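You operate a simulated robot arm through the tools that you are given. There is no shell and no other tool.

You are at the controls of a simulated robot arm. One attempt, no reset.

Task
Put things in order on the top of the low locker. At the end: the black rubber bush is on the silver metal plate; the silver steel pin from the top of the low locker stands where the black rubber bush stood; the beige wooden bung from the top of the low locker stands where the silver steel pin stood; the silver spacer from the top of the low locker stands on top of the black shaft seal; whatever was shut is shut again. Leave all else as you found it, and nothing knocked over.

The check looks at the end state, three seconds after you hand in, the way a careful person would. Anything else that was tipped, shoved, dropped, spilled or broken makes it a failure. A push-on lid holds only when it is set on centred and level and pressed home; a screw cap is set on level and turned clockwise until tight.

Robot
A 7-joint arm with a two-finger gripper, fixed in place. Base frame: the origin is at the foot of the arm, x ahead of it, y to its left, z up; the work surface is at about z = 0. Readings come in mm, rad, newtons and seconds.
With the tool pointing down near the work surface it reaches from about 160 to 380 mm from the base axis. Its first joint turns from -1.257 to 1.257 rad. Payload 0.6 kg.
Tool frame: the origin (TCP) lies between the finger pads and is the grasp point; the fingertips stand 22 mm ahead of it; z points along the fingers, y is the line along which they close. The gripper opens to 92 mm; its body begins 65 mm behind the TCP.
Orientation is that of the tool frame in the base frame, as a unit quaternion [x, y, z, w]. With the fingers straight down and closing along the base's y, the tool's x points along the base's -x, its y along +y and its z along -z.

Tools
- The arm moves only by the tool apply_moves. Its argument "deltas" is text: rows parted by semicolons, each of 7 numbers parted by spaces: the shift along the base's x, y, z in cm, then the turn, a rotation vector about the base's x, y, z in rad, then the closure, from 0 (fully open) to 1 (shut). In form: x y z ax ay az gripper; .... A call has 1 to 20 rows; each row is the pose to reach, as a shift and turn from the pose commanded when the call began. A row lasts 0.2 s, in which the tool goes at most 50 mm and 0.15 rad; a call with a longer step from one row to the next is refused whole, and so is a gripper value outside its range. A pose out of reach is approached as far as the arm can. The call stops where the force on the tool passes 40 N (or 10 N more than at its start, if that is more) or the arm is blocked; 0.2 s more then pass. The fingers move at their own pace (about 59.9 mm/s each) and stop on an object; they squeeze with about 25 N. The grip force told is the motor's: it shows also when the fingers shut on nothing. Time passes only in rows, and 0.2 s behind the last, so rows that repeat a pose let the fingers close. It gives the time, the measured TCP pose, the force on the tool (base axes), the opening and the grip force at its end, in the units of the frame above (readings bear some noise), with the torque about the TCP (base axes, N m) and any sound that the robot's microphone picked up.
- Cameras (640 x 400 px; columns grow to the right, rows downward): "scene" is fixed at [33.7, -270.6, 382]; the picture's right is [0.90, -0.44, 0.00], its down [-0.33, -0.67, -0.66] and it looks along [0.29, 0.59, -0.75] (base axes); focal length 214 px, centre (320, 200). "wrist" rides on the gripper at [71, 19, -102] in the tool frame; the picture's right is [-0.26, 0.96, 0.00], its down [-0.75, -0.20, -0.62] and it looks along [-0.60, -0.16, 0.78] (tool axes); focal length 280 px, centre (320, 200). There is no depth. A picture from a camera that has moved, and an enlarged one, comes with that camera's place and axes in the base frame and with its lens.
- grab_frame(camera): a new picture of that camera. The clock stands still meanwhile.
- close_up(camera, box): a new picture of the part [left, top, right, bottom] of that camera's present view, enlarged. The clock stands still meanwhile.
- job_done(): hands the job in; it is judged then, once.

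Nothing tells you positions but the pictures and the camera data. Unless the task says otherwise, let go and move clear before handing in.

The tools are called after "Request:" as name(argument=value, ...) on one line, values as JSON. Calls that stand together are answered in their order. apply_moves: Moves the arm, as the interface text tells. Its arguments: {"type":"object","properties":{"deltas":{"type":"string"}},"required":["deltas"]} The other tools are called the same way: grab_frame (camera) takes a picture; close_up (camera, box) takes an enlarged picture of a part of a camera's view; job_done () hands the job in.

At the start:

```text
clock: 0.0
eef_pos: [288.8, -47.8, 234.9]
tool_rot: [0.0, 1.0, 0.0, 0.0]
contact_force: [-0.6, 0.1, 0.0]
moment: [0.0, 0.0, 0.0]
gripper_width: 92.3
finger_force: 0.0
```

scene: 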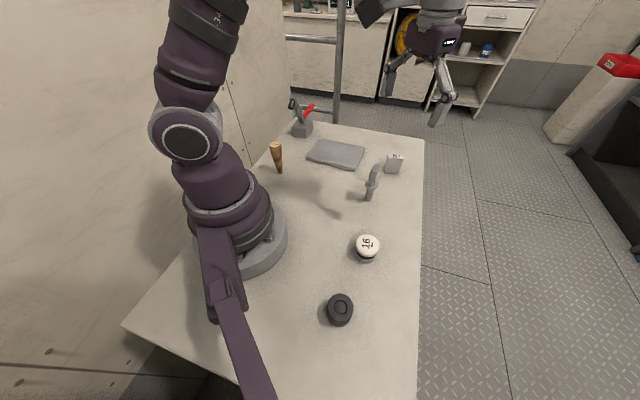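
wrist: 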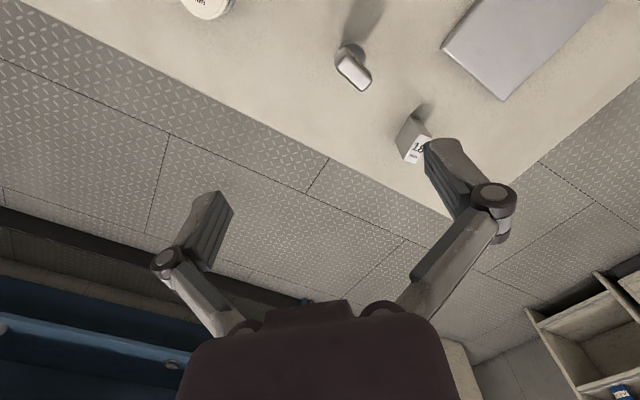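

I see a table-like locker top with a tapered wooden bung, a silver plate, a bent silver pin, a small tagged block, a white-topped round item marked 16, a black ring and a red-handled thing. I will look closer before moving.

Request:
close_up(camera="scene", box=[240, 80, 440, 205])

Request:
close_up(camera="scene", box=[290, 205, 450, 345])

Request:
close_up(camera="wrist", box=[160, 0, 640, 220])

```text
3.20 times, centred on (340, 142) of scene
camera zoom: at [33.7, -270.6, 382.0], right [0.9, -0.44, 0.0], down [-0.33, -0.67, -0.66], along [0.29, 0.59, -0.75], focal length 686 px, centre (256, 384)
```

zoom: 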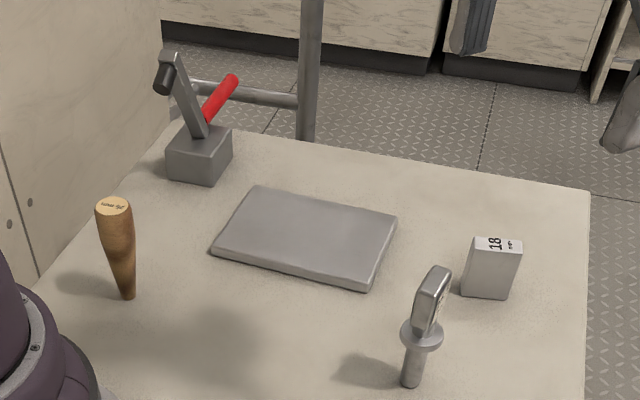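

```text
2.86 times, centred on (370, 275) of scene
camera zoom: at [33.7, -270.6, 382.0], right [0.9, -0.44, 0.0], down [-0.33, -0.67, -0.66], along [0.29, 0.59, -0.75], focal length 613 px, centre (177, -14)
```

zoom: 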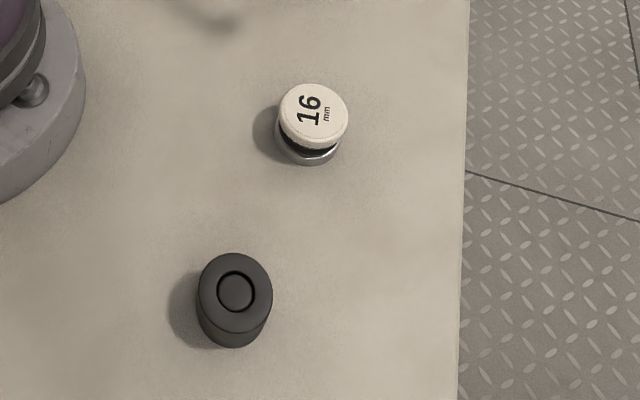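

```text
1.33 times, centred on (400, 110) of wrist
camera zoom: at [219.2, -27.3, 338.2], right [0.26, 0.96, 0.0], down [0.75, -0.2, 0.62], along [0.6, -0.16, -0.78], focal length 374 px, centre (213, 320)
```

zoom: 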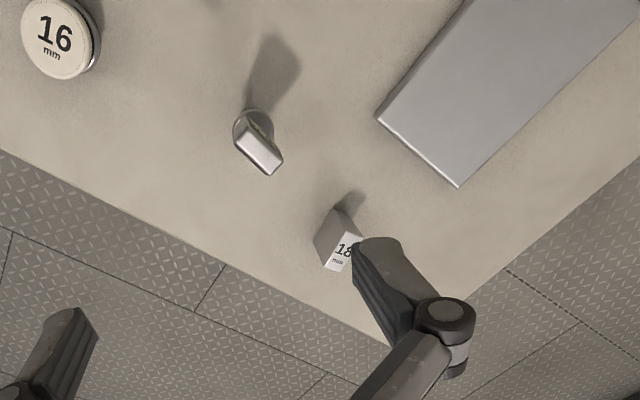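

The 18-marked block looks like the spacer, and the tapered wooden piece is the bung standing on its narrow end. The 16-marked disc and the black cylinder need a closer look to tell bush from seal, so I'll move the wrist camera over them.

Request:
apply_moves(deltas="-2 -2 -2.5 0 0 0 0; -4 -4 -5 0 0 0 0; -6.4 -6 -7.5 0 0 0 0; -8.4 -7.9 -9.5 0 0 0 0; -8.4 -7.9 -9.5 0 0 0 0")

Request:
grab_frame(camera="wrist")

Request:
grab_frame(camera="scene")

```text
clock: 1.2
eef_pos: [206.8, -128.0, 141.0]
tool_rot: [0.0, 1.0, 0.0, 0.0]
contact_force: [-0.1, -0.7, -0.1]
moment: [-0.04, 0.02, 0.01]
gripper_width: 91.8
finger_force: 0.1
```

```text
taken
camera wrist: at [135.9, -107.3, 242.3], right [0.26, 0.96, 0.0], down [0.75, -0.2, 0.63], along [0.6, -0.16, -0.78], focal length 280 px, centre (320, 200)
```

wrist: 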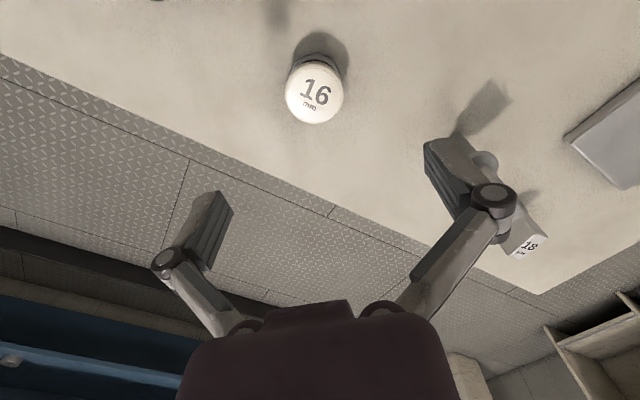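

```text
taken
```

scene: 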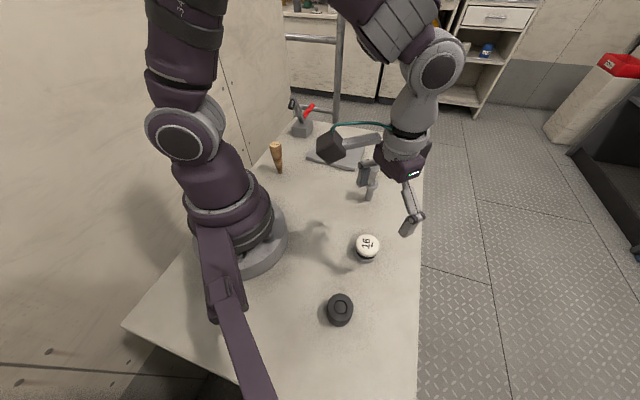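

The 16 disc appears close to where I estimated it, about (205, -127). I'll zoom in on it and on the black cylinder.

Request:
close_up(camera="scene", box=[345, 225, 393, 270])

Request:
close_up(camera="scene", box=[315, 285, 365, 335])

Request:
close_up(camera="wrist", box=[270, 20, 360, 130])

```text
8.89 times, centred on (369, 248) of scene
camera zoom: at [33.7, -270.6, 382.0], right [0.9, -0.44, 0.0], down [-0.33, -0.67, -0.66], along [0.29, 0.59, -0.75], focal length 1906 px, centre (-116, -222)
```

zoom: 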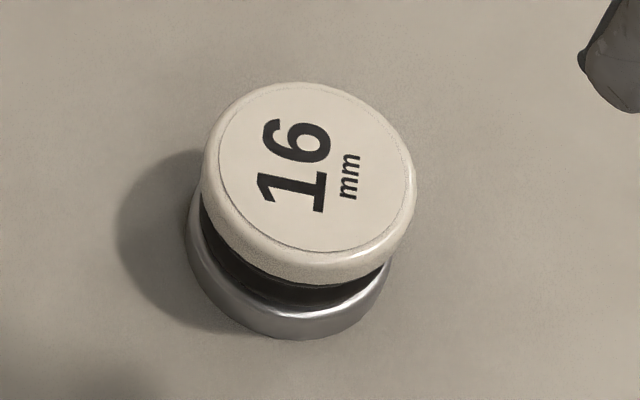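

```text
8.00 times, centred on (340, 310) of scene
camera zoom: at [33.7, -270.6, 382.0], right [0.9, -0.44, 0.0], down [-0.33, -0.67, -0.66], along [0.29, 0.59, -0.75], focal length 1716 px, centre (160, -680)
```

zoom: 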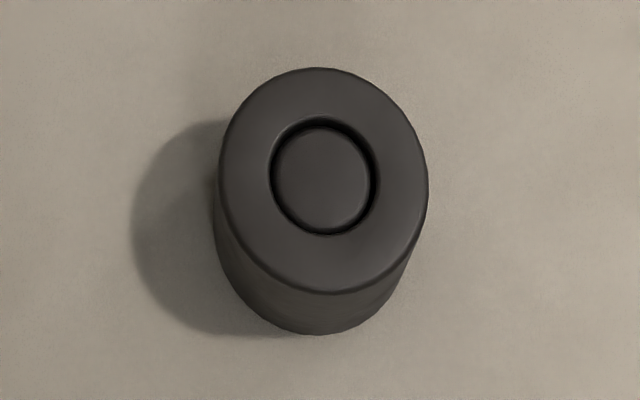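

```text
3.64 times, centred on (315, 75) of wrist
camera zoom: at [135.9, -107.3, 242.3], right [0.26, 0.96, 0.0], down [0.75, -0.2, 0.63], along [0.6, -0.16, -0.78], focal length 1020 px, centre (338, 654)
```

zoom: 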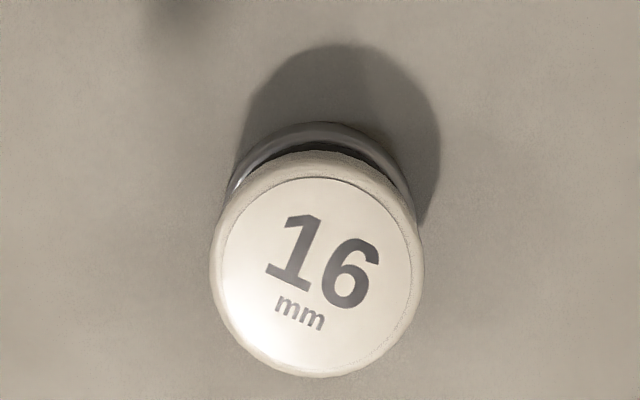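

The 16 part has a silver rim, a black waist and a cream labelled top, while the other is an all-black cylinder with a grooved core. I'll check the clamp, the shelves and the other labels to settle which is which.

Request:
close_up(camera="scene", box=[270, 0, 560, 130])

Request:
close_up(camera="scene", box=[260, 90, 350, 180])

Request:
close_up(camera="wrist", box=[400, 60, 640, 300])

Request:
close_up(camera="wrist", box=[0, 200, 640, 400])

```text
2.21 times, centred on (415, 65) of scene
camera zoom: at [33.7, -270.6, 382.0], right [0.9, -0.44, 0.0], down [-0.33, -0.67, -0.66], along [0.29, 0.59, -0.75], focal length 473 px, centre (110, 498)
```

zoom: 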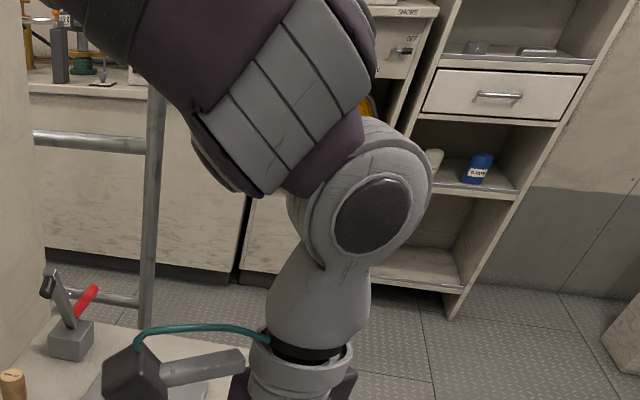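

```text
4.44 times, centred on (305, 135) of scene
camera zoom: at [33.7, -270.6, 382.0], right [0.9, -0.44, 0.0], down [-0.33, -0.67, -0.66], along [0.29, 0.59, -0.75], focal length 953 px, centre (387, 489)
```

zoom: 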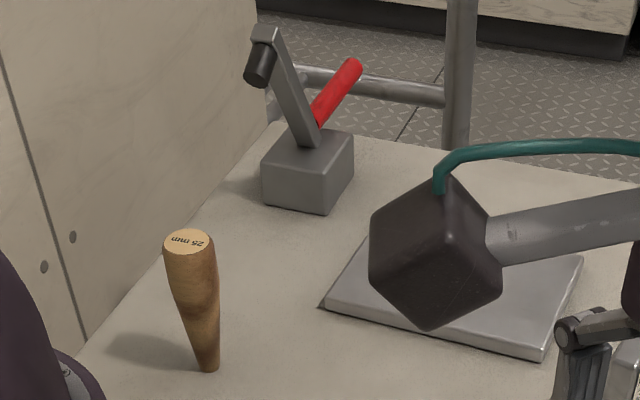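

```text
1.67 times, centred on (520, 180) of wrist
camera zoom: at [135.9, -107.3, 242.3], right [0.26, 0.96, 0.0], down [0.75, -0.2, 0.63], along [0.6, -0.16, -0.78], focal length 467 px, centre (-13, 233)
```

zoom: 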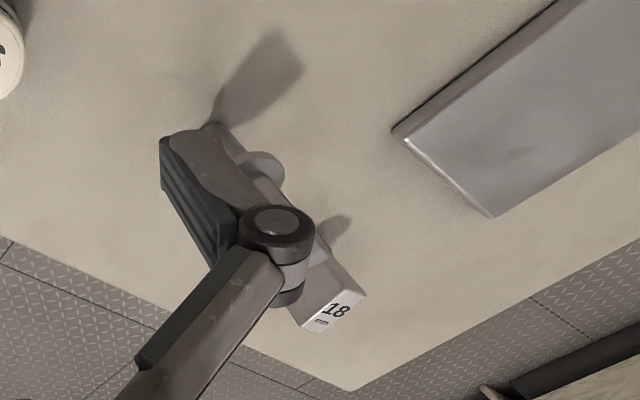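

```text
1.00 times, centred on (320, 300) of wrist (not enlarged: the box is as wide or as high as the picture)
camera zoom: at [135.9, -107.3, 242.3], right [0.26, 0.96, 0.0], down [0.75, -0.2, 0.63], along [0.6, -0.16, -0.78], focal length 280 px, centre (320, 100)
```

zoom: 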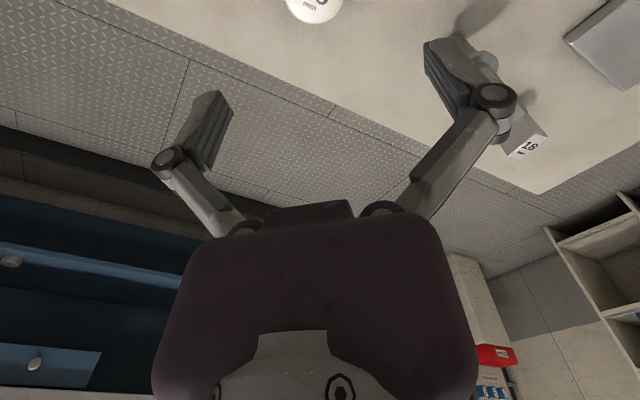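

The shelf behind holds look-alikes of the spacer, pin and bung, so those are not the ones meant. I'll bring the wrist camera over the black cylinder to look for labels on it and to see it from another side.

Request:
apply_moves(deltas="-1 -1 0 0 0 -0.14 0; -2 -2 0 0 0 -0.28 0; -3.2 -3 0 0 0 -0.42 0; -4.4 -4 0 0 0 -0.56 0; -5.6 -5 0 0 0 -0.7 0; -6.8 -6 0 0 0 -0.84 0; -8 -6.6 0 0 0 -0.98 0; -8.5 -6.6 0 0 0 -1.1 0; -8.5 -6.6 0 0 0 -1.1 0")

Request:
grab_frame(camera="wrist")

Request:
grab_frame(camera="scene")

```text
clock: 3.2
eef_pos: [120.6, -193.1, 140.7]
tool_rot: [0.523, 0.852, 0.0, 0.001]
contact_force: [0.1, -0.1, 0.2]
moment: [0.01, 0.01, 0.01]
gripper_width: 92.0
finger_force: 0.1
```

```text
taken
camera wrist: at [106.4, -119.4, 243.3], right [0.98, 0.2, 0.0], down [0.16, -0.76, 0.62], along [0.13, -0.61, -0.78], focal length 280 px, centre (320, 200)
```

wrist: 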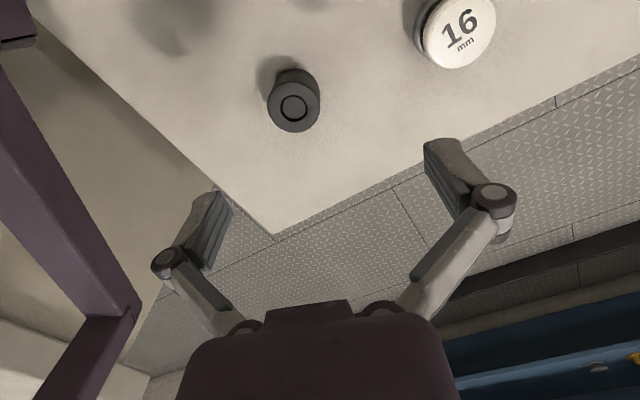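

```text
taken
```

scene: 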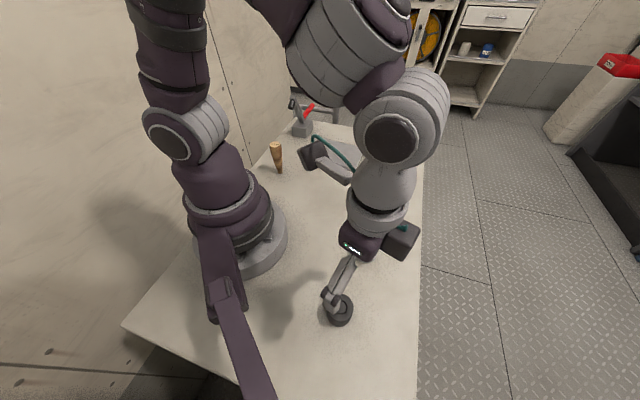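

Request:
close_up(camera="wrist", box=[240, 40, 340, 140])

Request:
close_up(camera="wrist", box=[390, 0, 510, 80])

```text
4.00 times, centred on (290, 90) of wrist
camera zoom: at [106.4, -119.4, 243.3], right [0.98, 0.2, 0.0], down [0.16, -0.76, 0.62], along [0.13, -0.61, -0.78], focal length 1122 px, centre (440, 640)
```

zoom: 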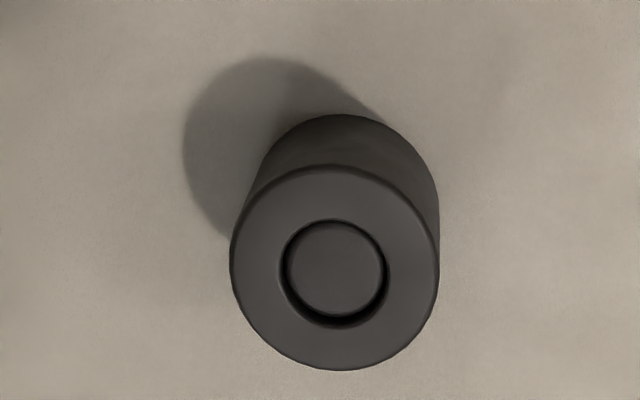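

```text
5.00 times, centred on (450, 40) of wrist
camera zoom: at [106.4, -119.4, 243.3], right [0.98, 0.2, 0.0], down [0.16, -0.76, 0.62], along [0.13, -0.61, -0.78], focal length 1402 px, centre (-330, 1000)
```

zoom: 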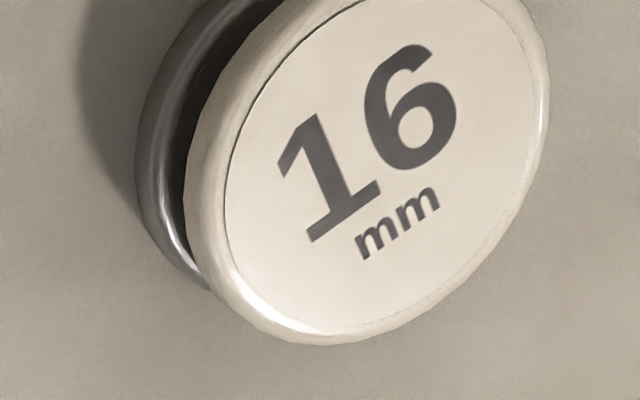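

The black cylinder carries no label and has a plugged bore, and the 16 part is silver, black and cream. Before deciding which is which, I'll survey the rest of the top, including the part hidden behind the arm's foot.

Request:
apply_moves(deltas="0 0 3 0 0 0.1 0; 1.5 2 6 0 0 0.24 0; 3.5 5 7 0 0 0.38 0; 5.5 8 7 0 0 0.52 0; 7.5 11 7 0 0 0.66 0; 9 14 7 0 0 0.8 0; 10 17 7 0 0 0.94 0; 11 19 7 0 0 1.08 0; 11 19.5 7 0 0 1.1 0; 11 19.5 7 0 0 1.1 0")

Request:
grab_frame(camera="wrist")

```text
clock: 5.4
eef_pos: [230.5, 3.5, 211.4]
tool_rot: [0.0, 1.0, -0.001, 0.0]
contact_force: [1.0, 0.5, -0.2]
moment: [0.03, -0.03, 0.0]
gripper_width: 91.8
finger_force: 0.0
```

```text
taken
camera wrist: at [159.9, 23.2, 313.6], right [0.26, 0.97, 0.0], down [0.75, -0.2, 0.63], along [0.6, -0.16, -0.78], focal length 280 px, centre (320, 200)
```

wrist: 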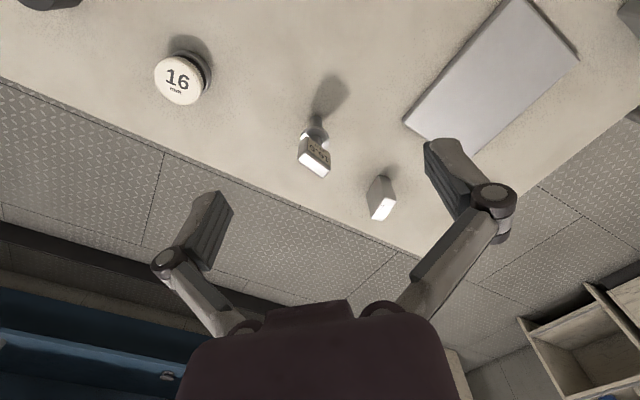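

Request:
close_up(camera="wrist", box=[270, 60, 410, 230])

Request:
apply_moves(deltas="-1 3 0 0 0 0.14 0; -2 6 0 0 0 0.28 0; -3 9 0 0 0 0.42 0; -4 12 0 0 0 0.56 0; -5 15 0 0 0 0.7 0; -6 17 0 0 0 0.84 0; -7 18 0 0 0 0.98 0; -8 18.5 0 0 0 1.1 0; -8 18.5 0 0 0 1.1 0")

Request:
grab_frame(camera="wrist")

```text
2.35 times, centred on (340, 145) of wrist
camera zoom: at [159.9, 23.2, 313.6], right [0.26, 0.97, 0.0], down [0.75, -0.2, 0.63], along [0.6, -0.16, -0.78], focal length 660 px, centre (273, 329)
```

zoom: 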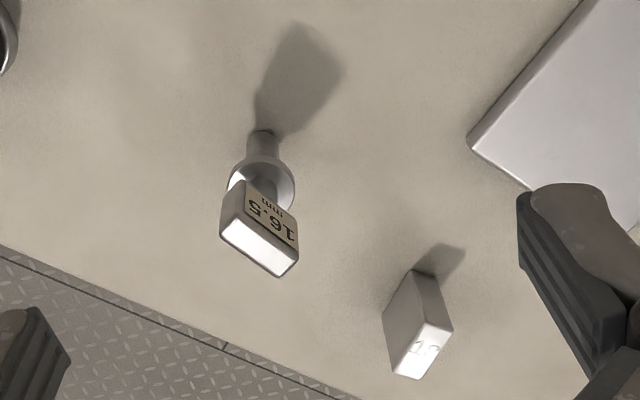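

```text
clock: 7.4
eef_pos: [149.8, 188.2, 210.7]
tool_rot: [-0.523, 0.852, -0.001, 0.0]
contact_force: [0.6, 0.4, 0.3]
moment: [0.02, 0.03, 0.02]
gripper_width: 92.0
finger_force: 0.1
```

```text
taken
camera wrist: at [101.5, 134.3, 313.1], right [-0.74, 0.67, 0.0], down [0.52, 0.58, 0.63], along [0.42, 0.46, -0.78], focal length 280 px, centre (320, 200)
```

wrist: 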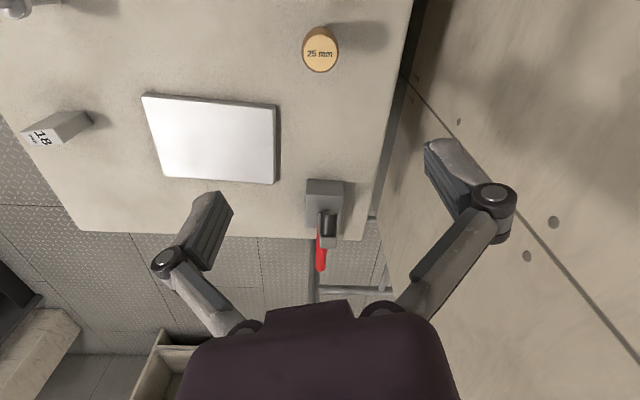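

The pin carries "16.5 mm", and no further objects are hidden on the top. I'll zoom in on the shelf's look-alikes to see how parts are labelled there, and on the two doubtful parts again.

Request:
close_up(camera="scene", box=[440, 0, 540, 70])

Request:
close_up(camera="scene", box=[270, 0, 420, 80])

Request:
grab_frame(camera="scene")

```text
5.71 times, centred on (490, 35) of scene
camera zoom: at [33.7, -270.6, 382.0], right [0.9, -0.44, 0.0], down [-0.33, -0.67, -0.66], along [0.29, 0.59, -0.75], focal length 1226 px, centre (-651, 1143)
```

zoom: 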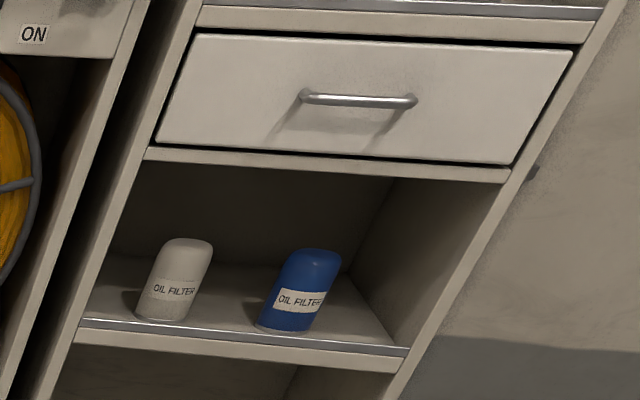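

```text
4.27 times, centred on (345, 40) of scene
camera zoom: at [33.7, -270.6, 382.0], right [0.9, -0.44, 0.0], down [-0.33, -0.67, -0.66], along [0.29, 0.59, -0.75], focal length 915 px, centre (213, 883)
```

zoom: 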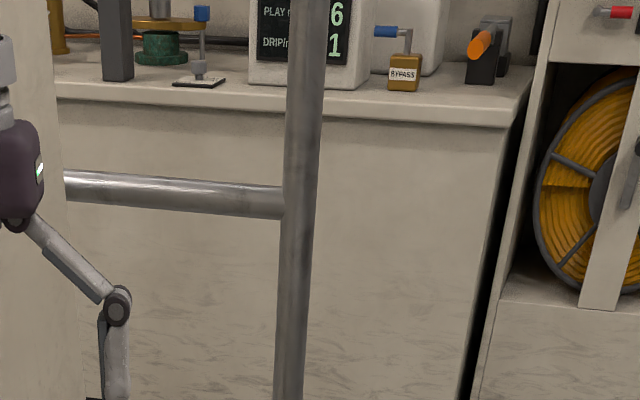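

```text
taken
```

scene: 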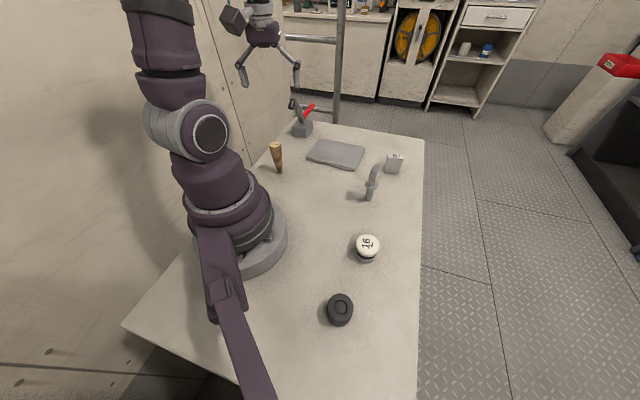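

I'll take a low side view from the plate side towards the 16 part and the black cylinder, to see how they are built. That means turning the wrist around first, up high and clear of everything.

Request:
apply_moves(deltas="1 -2 0 0 0 -0.14 0; 2 -4 0 0 0 -0.28 0; 3 -6 0 0 0 -0.42 0; 4 -8 0 0 0 -0.56 0; 5 -10 0 0 0 -0.7 0; 6 -12 0 0 0 -0.84 0; 6.5 -14 0 0 0 -0.98 0; 7 -16 0 0 0 -1.12 0; 7 -18 0 0 0 -1.26 0; 7 -18 0 0 0 -1.4 0; 7 -18 0 0 0 -1.54 0; 7 -18 0 0 0 -1.68 0; 7 -18 0 0 0 -1.82 0; 7 -18 0 0 0 -1.96 0; 7 -18 0 0 0 -2.1 0; 7 -18 0 0 0 -2.24 0; 7 -18 0 0 0 -2.38 0; 7 -18 0 0 0 -2.52 0; 7 -18 0 0 0 -2.66 0; 7 -18 0 0 0 -2.66 0")

Request:
apply_moves(deltas="0 0 -3 -0.14 0 0 0; 0 0 -6 -0.28 0 0 0; 0 0 -9 -0.42 0 0 0; 0 0 -11 -0.55 0 0 0; 0 0 -11 -0.55 0 0 0")

Request:
grab_frame(camera="wrist")

```text
clock: 11.6
eef_pos: [219.7, 8.0, 211.1]
tool_rot: [0.704, 0.71, 0.0, 0.001]
contact_force: [0.2, 0.5, -0.6]
moment: [0.02, 0.0, -0.01]
gripper_width: 92.4
finger_force: 0.0
```

```text
clock: 12.8
eef_pos: [221.5, 7.7, 102.6]
tool_rot: [0.677, 0.684, -0.194, 0.191]
contact_force: [-0.2, -0.3, -0.2]
moment: [0.03, -0.01, -0.02]
gripper_width: 92.3
finger_force: 0.1
```

```text
taken
camera wrist: at [239.7, 122.6, 150.8], right [0.97, -0.21, 0.13], down [-0.2, -0.32, 0.93], along [-0.16, -0.92, -0.35], focal length 280 px, centre (320, 200)
```

wrist: 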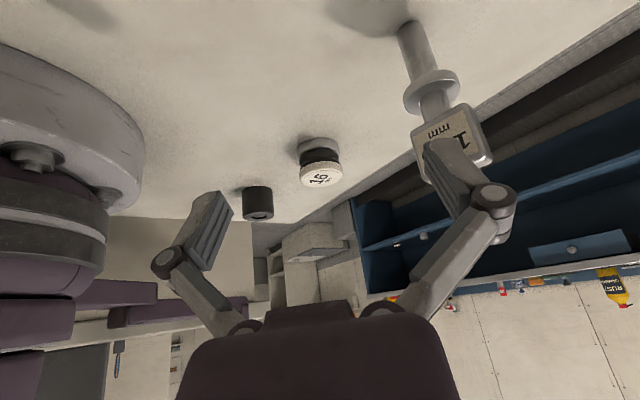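

Request:
close_up(camera="wrist", box=[280, 125, 360, 195])

Request:
close_up(camera="wrist", box=[225, 175, 295, 230])

Request:
close_up(camera="wrist", box=[380, 0, 520, 200])

Request:
close_up(camera="wrist", box=[360, 220, 640, 320])

```text
5.71 times, centred on (320, 160) of wrist
camera zoom: at [239.7, 122.6, 150.8], right [0.97, -0.21, 0.13], down [-0.2, -0.32, 0.93], along [-0.16, -0.92, -0.35], focal length 1602 px, centre (320, 429)
```

zoom: 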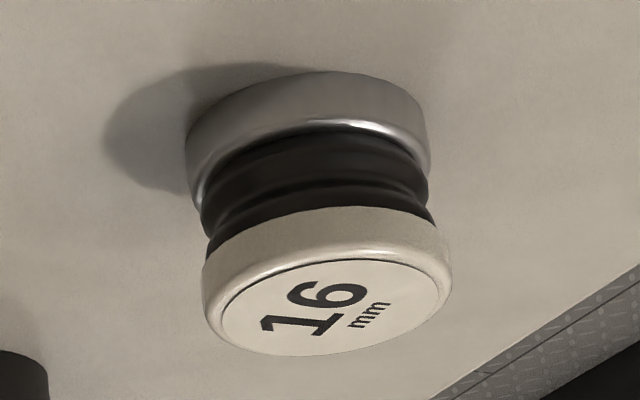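

```text
7.27 times, centred on (260, 202) of wrist
camera zoom: at [239.7, 122.6, 150.8], right [0.97, -0.21, 0.13], down [-0.2, -0.32, 0.93], along [-0.16, -0.92, -0.35], focal length 2039 px, centre (756, 182)
```

zoom: 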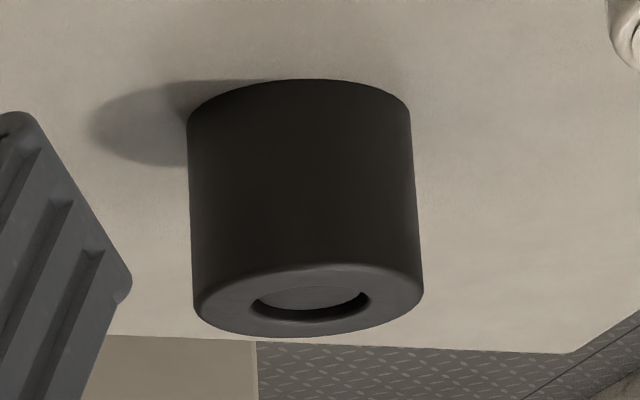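

```text
2.00 times, centred on (450, 100) of wrist
camera zoom: at [239.7, 122.6, 150.8], right [0.97, -0.21, 0.13], down [-0.2, -0.32, 0.93], along [-0.16, -0.92, -0.35], focal length 561 px, centre (60, 400)
```

zoom: 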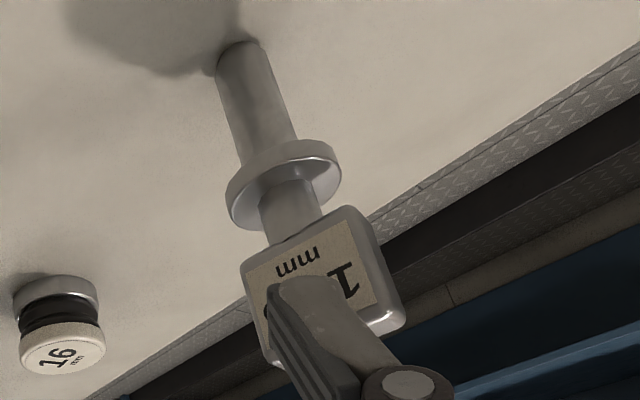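

```text
2.29 times, centred on (500, 270) of wrist
camera zoom: at [239.7, 122.6, 150.8], right [0.97, -0.21, 0.13], down [-0.2, -0.32, 0.93], along [-0.16, -0.92, -0.35], focal length 641 px, centre (-91, 40)
```

zoom: 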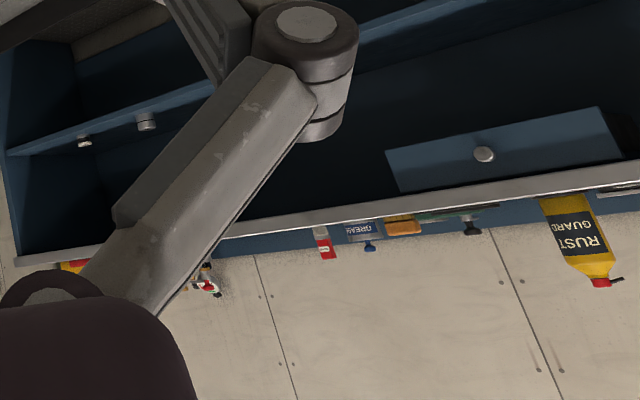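

The side view settles it. The 16 part has a steel cup, black rubber bellows and a ceramic face, so it is a mechanical shaft seal. The all-black bored cylinder is the rubber bush, at about (102, -200), 41 mm wide and 36 mm high. I'll level the tool and go above the bush.

Request:
apply_moves(deltas="0 0 3 0.14 0 0 0; 0 0 6 0.28 0 0 0; 0 0 9 0.42 0 0 0; 0 0 11 0.55 0 0 0; 0 0 11 0.55 0 0 0")

Request:
apply_moves(deltas="-2 -3.5 0 0 0 0.1 0; -4 -7 0 0 0 0.2 0; -6 -10.5 -1 0 0 0.3 0; -8 -14 -4 0 0 0.4 0; -10 -17.5 -7 0 0 0.46 0; -11.8 -20.8 -10 0 0 0.46 0; -11.8 -20.8 -11 0 0 0.46 0; -11.8 -20.8 -11 0 0 0.46 0")

Request:
grab_frame(camera="wrist")

Request:
grab_frame(camera="scene")

```text
clock: 14.0
eef_pos: [221.5, 7.3, 211.2]
tool_rot: [0.704, 0.71, 0.0, 0.0]
contact_force: [-0.3, 0.6, 0.2]
moment: [0.0, 0.01, -0.01]
gripper_width: 92.0
finger_force: 0.0
```

```text
refused: row 4 steps farther than a row can; nothing moved
```

```text
taken
camera wrist: at [239.6, 79.4, 313.8], right [0.97, -0.25, 0.0], down [-0.2, -0.76, 0.62], along [-0.16, -0.6, -0.78], focal length 280 px, centre (320, 200)
```

wrist: 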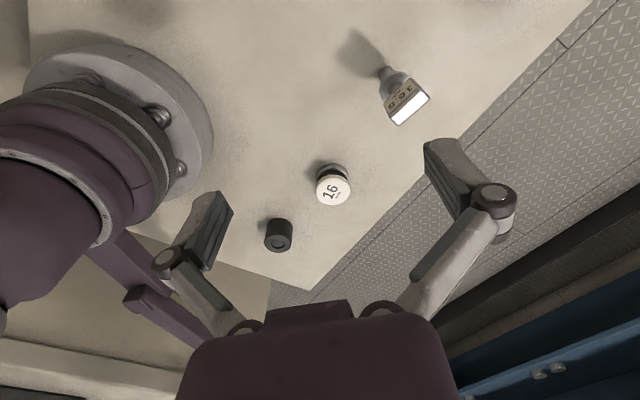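

```text
taken
```

scene: 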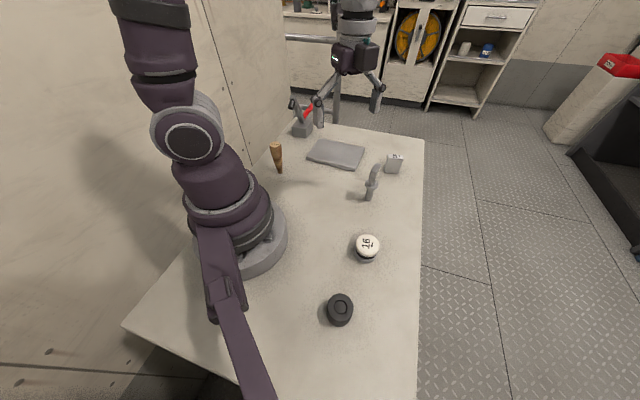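

The level-out went through, but the second move had steps that were too long and nothing moved. I'll send it again with smaller steps, heading for above the bush at about (102, -200).

Request:
apply_moves(deltas="-1.6 -2.9 0 0 0 0.1 0; -3.3 -5.8 0 0 0 0.2 0; -5 -8.7 0 0 0 0.3 0; -6.7 -11.6 -1 0 0 0.4 0; -8.4 -14.5 -3 0 0 0.46 0; -10 -17.4 -5.5 0 0 0.46 0; -11.5 -20 -8 0 0 0.46 0; -11.8 -20.7 -10.5 0 0 0.46 0; -11.8 -20.7 -11 0 0 0.46 0; -11.8 -20.7 -11 0 0 0.46 0")

Request:
grab_frame(camera="wrist")

Request:
grab_frame(camera="scene")

```text
clock: 16.2
eef_pos: [103.5, -200.4, 100.2]
tool_rot: [0.523, 0.853, 0.001, 0.001]
contact_force: [-1.2, 0.6, 0.7]
moment: [0.04, 0.0, 0.02]
gripper_width: 91.9
finger_force: 0.0
```

```text
taken
camera wrist: at [87.9, -127.1, 202.5], right [0.98, 0.2, 0.0], down [0.16, -0.76, 0.63], along [0.13, -0.61, -0.78], focal length 280 px, centre (320, 200)
```

wrist: 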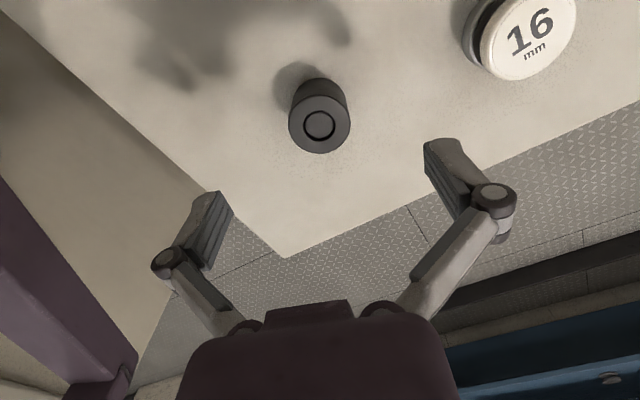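

```text
taken
```

scene: 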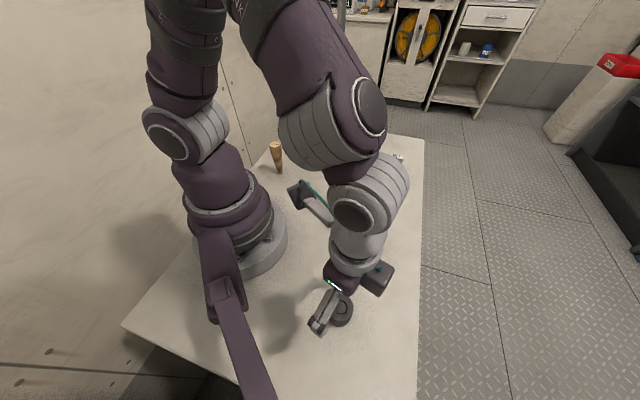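

The bush sits almost exactly between the fingers and about 2.7 mm nearer the base than the TCP, at roughly (102.3, -198). I'll go down to about z 28 with the fingers open, checking before I close.

Request:
apply_moves(deltas="-0.12 0.24 -2 0 0 0 0; -0.12 0.24 -4 0 0 0 0; -0.12 0.24 -6 0 0 0 0; -0.12 0.24 -7.2 0 0 0 0; -0.12 0.24 -7.2 0 0 0 0")

Request:
grab_frame(camera="wrist")

```text
clock: 17.4
eef_pos: [101.7, -197.9, 29.3]
tool_rot: [0.522, 0.853, 0.0, 0.0]
contact_force: [-0.5, -0.2, 0.4]
moment: [0.03, -0.03, 0.01]
gripper_width: 92.0
finger_force: 0.1
```

```text
taken
camera wrist: at [86.9, -124.8, 130.7], right [0.98, 0.2, 0.0], down [0.16, -0.76, 0.63], along [0.13, -0.61, -0.78], focal length 280 px, centre (320, 200)
```

wrist: 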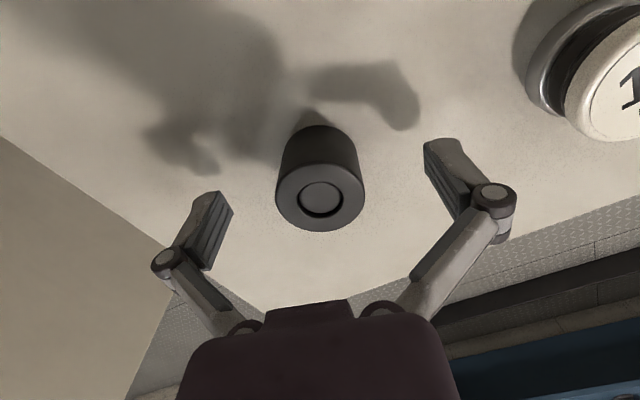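

The bush is centred under the TCP to within a millimetre. I'll close on it in place.

Request:
apply_moves(deltas="0 0 0 0 0 0 0.5; 0 0 0 0 0 0 0.7; 0 0 0 0 0 0 0.8; 0 0 0 0 0 0 0.8; 0 0 0 0 0 0 0.8")

Request:
grab_frame(camera="wrist")

```text
clock: 18.6
eef_pos: [101.3, -198.0, 29.1]
tool_rot: [0.523, 0.852, 0.0, -0.001]
contact_force: [-2.9, -0.6, 8.6]
moment: [-0.03, 0.1, 0.0]
gripper_width: 38.7
finger_force: 24.6
```

```text
taken
camera wrist: at [86.8, -124.9, 130.8], right [0.98, 0.2, 0.0], down [0.16, -0.76, 0.63], along [0.13, -0.61, -0.78], focal length 280 px, centre (320, 200)
```

wrist: 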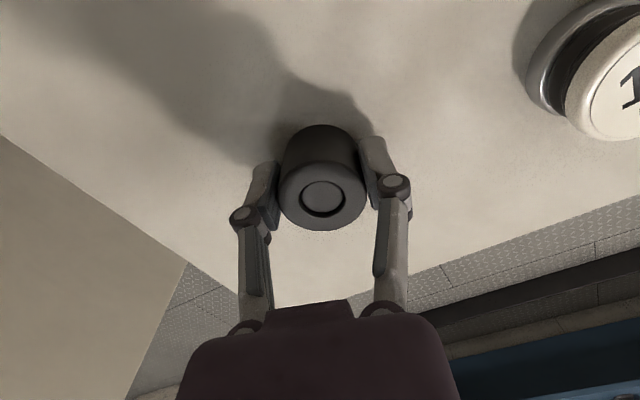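

The bush is gripped at 38.7 mm, and its original centre works out at about (100.6, -198.4). I'll lift it straight up and carry it high towards the plate centre at about (301, 166).

Request:
apply_moves(deltas="0 0 0.5 0 0 0 0.8; 0 0 2 0 0 0 0.8; 0 0 4.5 0 0 0 0.8; 0 0 7.5 0 0 0 0.8; 0 0 10.5 0 0 0 0.8; 0 0 10.8 0 0 0 0.8")

Request:
grab_frame(camera="wrist")

Request:
grab_frame(camera="scene")

```text
clock: 20.0
eef_pos: [102.2, -197.7, 136.9]
tool_rot: [0.524, 0.852, 0.0, 0.0]
contact_force: [0.7, 0.5, 0.0]
moment: [-0.01, 0.03, 0.03]
gripper_width: 38.7
finger_force: 24.9
```

```text
taken
camera wrist: at [86.6, -124.1, 239.1], right [0.98, 0.2, 0.0], down [0.16, -0.76, 0.62], along [0.13, -0.61, -0.78], focal length 280 px, centre (320, 200)
```

wrist: 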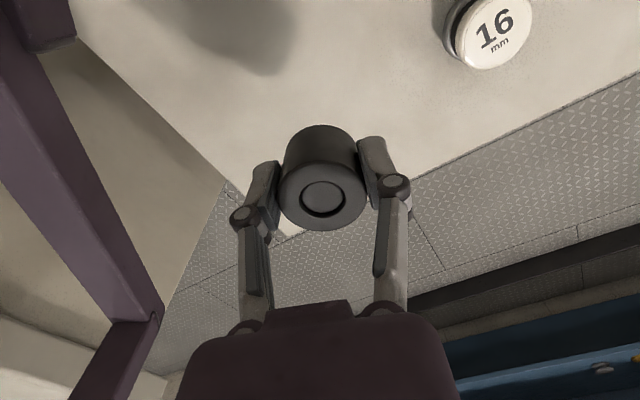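

```text
taken
```

scene: 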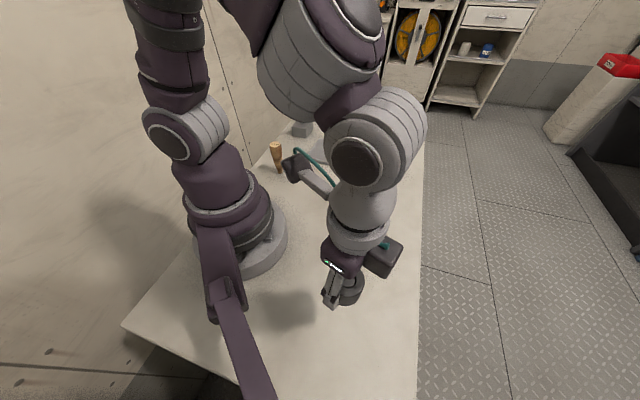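

The bush is held securely and is clear. I'll carry it over to the plate at z about 137, turning the wrist as I go.

Request:
apply_moves(deltas="2.13 2.3 0 0 0 0.12 0.8; 4.27 4.6 0 0 0 0.24 0.8; 6.4 6.9 0 0 0 0.36 0.8; 8.53 9.2 0 0 0 0.48 0.8; 10.67 11.5 0 0 0 0.6 0.8; 12.8 13.8 0 0 0 0.72 0.8; 13.7 16.6 0 0 0 0.84 0.8; 14.6 19.4 0 0 0 0.96 0.8; 15.5 22.2 0 0 0 1.08 0.8; 16.4 25 0 0 0 1.2 0.8; 17.3 27.8 0 0 0 1.32 0.8; 18.2 30.6 0 0 0 1.44 0.8; 19.1 33.4 0 0 0 1.56 0.8; 19.9 36.2 0 0 0 1.6 0.8; 19.9 36.2 0 0 0 1.6 0.8")

Request:
grab_frame(camera="wrist")

Request:
grab_frame(camera="scene")

```text
clock: 23.2
eef_pos: [298.6, 164.4, 138.6]
tool_rot: [-0.248, 0.969, -0.001, 0.0]
contact_force: [-1.0, -0.8, -1.1]
moment: [0.01, -0.03, 0.01]
gripper_width: 38.7
finger_force: 25.5
```

```text
taken
camera wrist: at [228.3, 149.2, 239.8], right [-0.23, 0.97, 0.0], down [0.76, 0.18, 0.62], along [0.61, 0.15, -0.78], focal length 280 px, centre (320, 200)
```

wrist: 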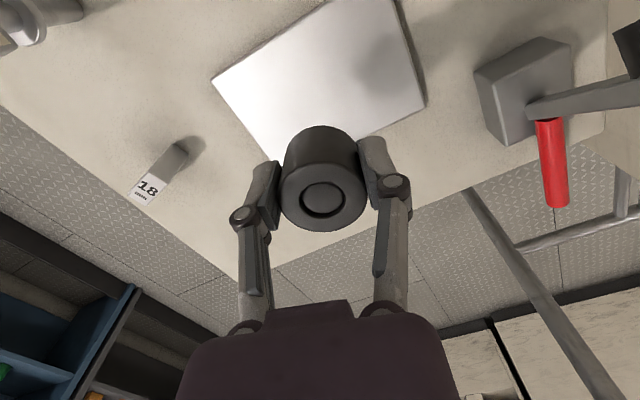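

```text
taken
```

scene: 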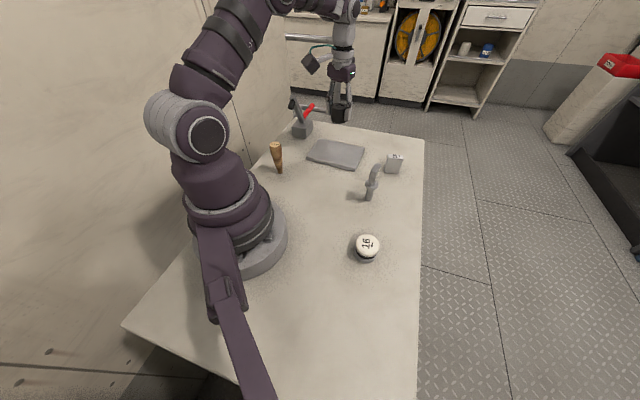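

The bush hangs directly over the middle of the plate. I'll go down to just above it and check the gap.

Request:
apply_moves(deltas="0 0 -2.5 0 0 0 0.8; 0 0 -5 0 0 0 0.8; 0 0 -7 0 0 0 0.8; 0 0 -8.5 0 0 0 0.8; 0 0 -9 0 0 0 0.8; 0 0 -9 0 0 0 0.8")

Request:
close_up(camera="scene", box=[290, 110, 380, 180])

Request:
grab_frame(camera="wrist")

```text
clock: 24.6
eef_pos: [301.5, 165.6, 48.4]
tool_rot: [-0.247, 0.969, -0.001, 0.0]
contact_force: [-0.2, 0.2, 0.0]
moment: [-0.02, -0.01, 0.01]
gripper_width: 38.6
finger_force: 24.7
```

```text
5.71 times, centred on (335, 145) of scene
camera zoom: at [33.7, -270.6, 382.0], right [0.9, -0.44, 0.0], down [-0.33, -0.67, -0.66], along [0.29, 0.59, -0.75], focal length 1226 px, centre (234, 514)
```

zoom: 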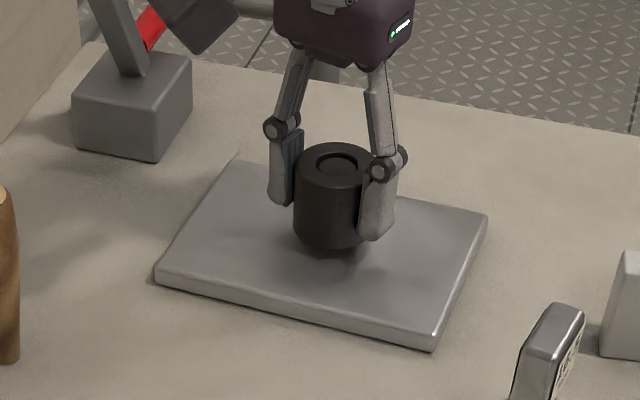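

```text
taken
camera wrist: at [229.4, 148.4, 149.8], right [-0.23, 0.97, 0.0], down [0.76, 0.18, 0.63], along [0.61, 0.15, -0.78], focal length 280 px, centre (320, 200)
```

wrist: 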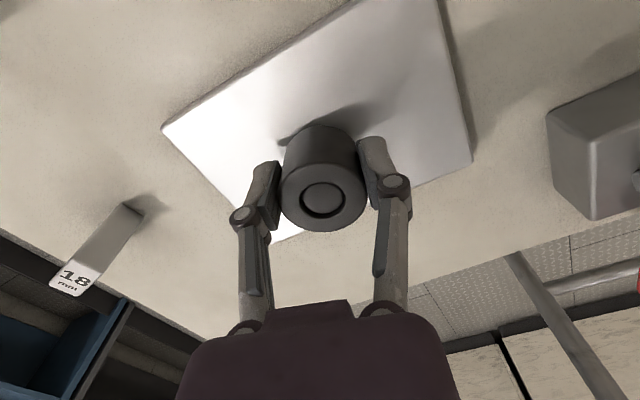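

The bush is about 10 mm above the plate and well centred. I'll lower it in small steps and feel for contact.

Request:
apply_moves(deltas="0 0 -0.2 0 0 0 0.8; 0 0 -0.4 0 0 0 0.8; 0 0 -0.6 0 0 0 0.8; 0 0 -0.7 0 0 0 0.8; 0 0 -0.8 0 0 0 0.8; 0 0 -0.8 0 0 0 0.8")

Request:
close_up(camera="scene", box=[305, 125, 365, 170])

```text
clock: 26.0
eef_pos: [300.8, 165.1, 39.3]
tool_rot: [-0.247, 0.969, 0.002, 0.002]
contact_force: [-6.3, -1.7, 30.9]
moment: [0.02, 0.03, 0.01]
gripper_width: 39.0
finger_force: 24.6
```

```text
8.89 times, centred on (335, 148) of scene
camera zoom: at [33.6, -270.6, 382.0], right [0.9, -0.44, 0.0], down [-0.33, -0.67, -0.66], along [0.29, 0.59, -0.75], focal length 1906 px, centre (187, 667)
```

zoom: 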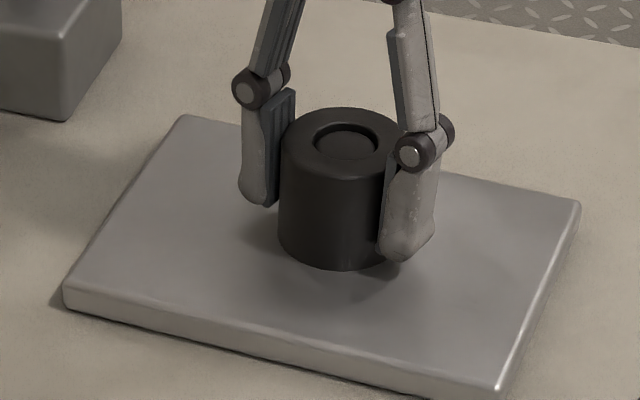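

The bush is touching and pressing with about 31 N. I'll ease up until the load is small and then let go.

Request:
apply_moves(deltas="0 0 0.1 0 0 0 0.8; 0 0 0.15 0 0 0 0.8; 0 0 0.15 0 0 0 0.8")

```text
clock: 26.8
eef_pos: [301.0, 164.5, 40.4]
tool_rot: [-0.246, 0.969, 0.0, -0.001]
contact_force: [0.9, 0.6, 1.0]
moment: [0.04, -0.05, -0.02]
gripper_width: 38.7
finger_force: 25.3
```

The load is near zero, so the bush is resting on or just above the plate. I'll lower half a millimetre, open gently and check.

Request:
apply_moves(deltas="0 0 -0.05 0 0 0 0.8; 0 0 -0.05 0 0 0 0.55; 0 0 -0.05 0 0 0 0.5; 0 0 -0.05 0 0 0 0.35; 0 0 -0.05 0 0 0 0.3; 0 0 -0.05 0 0 0 0.3")

Request:
grab_frame(camera="wrist")

Request:
close_up(camera="scene", box=[290, 110, 380, 180])

```text
clock: 28.2
eef_pos: [300.6, 164.8, 39.6]
tool_rot: [-0.247, 0.969, 0.0, 0.0]
contact_force: [-0.4, 0.3, 0.2]
moment: [0.02, 0.0, -0.02]
gripper_width: 64.6
finger_force: 0.0
```

```text
taken
camera wrist: at [229.7, 148.8, 142.2], right [-0.23, 0.97, 0.0], down [0.76, 0.18, 0.62], along [0.61, 0.15, -0.78], focal length 280 px, centre (320, 200)
```

wrist: 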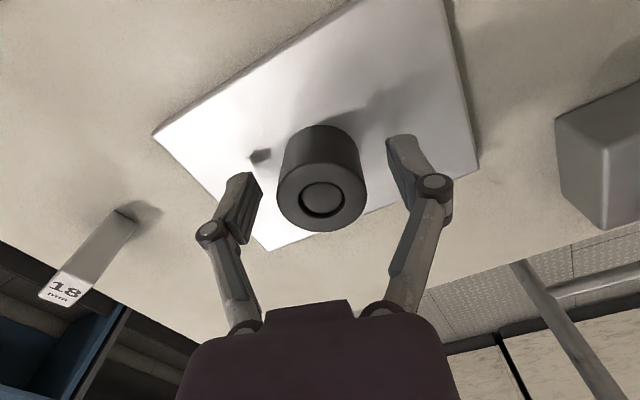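

```text
5.71 times, centred on (335, 145) of scene
camera zoom: at [33.7, -270.6, 382.0], right [0.9, -0.44, 0.0], down [-0.33, -0.67, -0.66], along [0.29, 0.59, -0.75], focal length 1226 px, centre (234, 514)
```

zoom: 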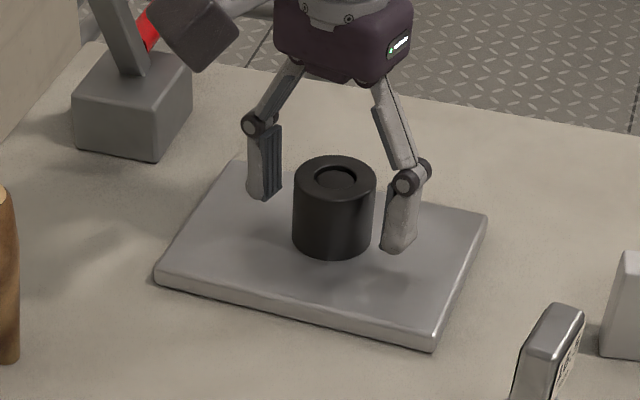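

The bush stands in the middle of the plate and nothing else has moved. Next is the pin at about (286, -18): I'll rise, move over it and read its exact place and the direction of its flat head.

Request:
apply_moves(deltas="0 0 3 0 0 0 0.3; 0 0 6 0 0 0 0.3; 0 0 10 0 0 0 0.2; 0 0 12 0 0 0 0.1; 0 0 12 0 0 0 0")

Request:
apply_moves(deltas="-0.2 -2.5 0 0 0 -0.1 0; -0.4 -5 0 0 0 -0.2 0; -0.6 -7.5 0 0 0 -0.3 0; -0.8 -10 0 0 0 -0.4 0; -1 -12.5 0 0 0 -0.5 0; -1.2 -15 0 0 0 -0.5 0; -1.4 -17.5 0 0 0 -0.5 0; -1.5 -18.3 0 0 0 -0.5 0; -1.5 -18.3 0 0 0 -0.5 0")

Request:
grab_frame(camera="wrist")

Request:
grab_frame(camera="scene")

```text
clock: 29.4
eef_pos: [300.8, 165.2, 160.2]
tool_rot: [-0.247, 0.969, -0.001, -0.001]
contact_force: [1.2, 0.9, 0.1]
moment: [0.01, -0.02, 0.03]
gripper_width: 92.1
finger_force: 0.0
```

```text
clock: 31.4
eef_pos: [285.6, -17.4, 159.3]
tool_rot: [-0.001, 1.0, 0.001, 0.001]
contact_force: [0.2, -0.4, 0.8]
moment: [0.02, 0.0, -0.04]
gripper_width: 92.2
finger_force: 0.0
```

```text
taken
camera wrist: at [215.3, 2.2, 262.2], right [0.26, 0.96, 0.0], down [0.75, -0.2, 0.63], along [0.6, -0.16, -0.78], focal length 280 px, centre (320, 200)
```

wrist: 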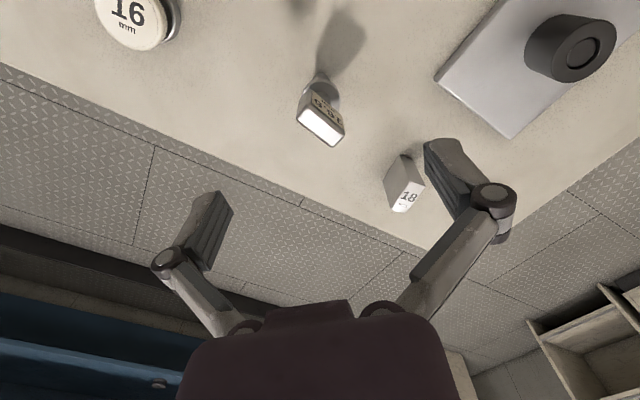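

```text
taken
```

scene: 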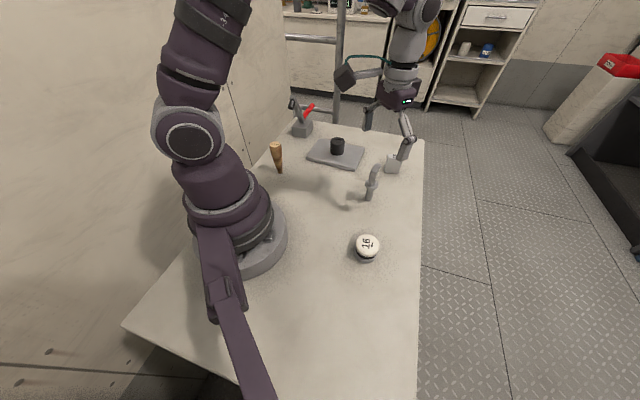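

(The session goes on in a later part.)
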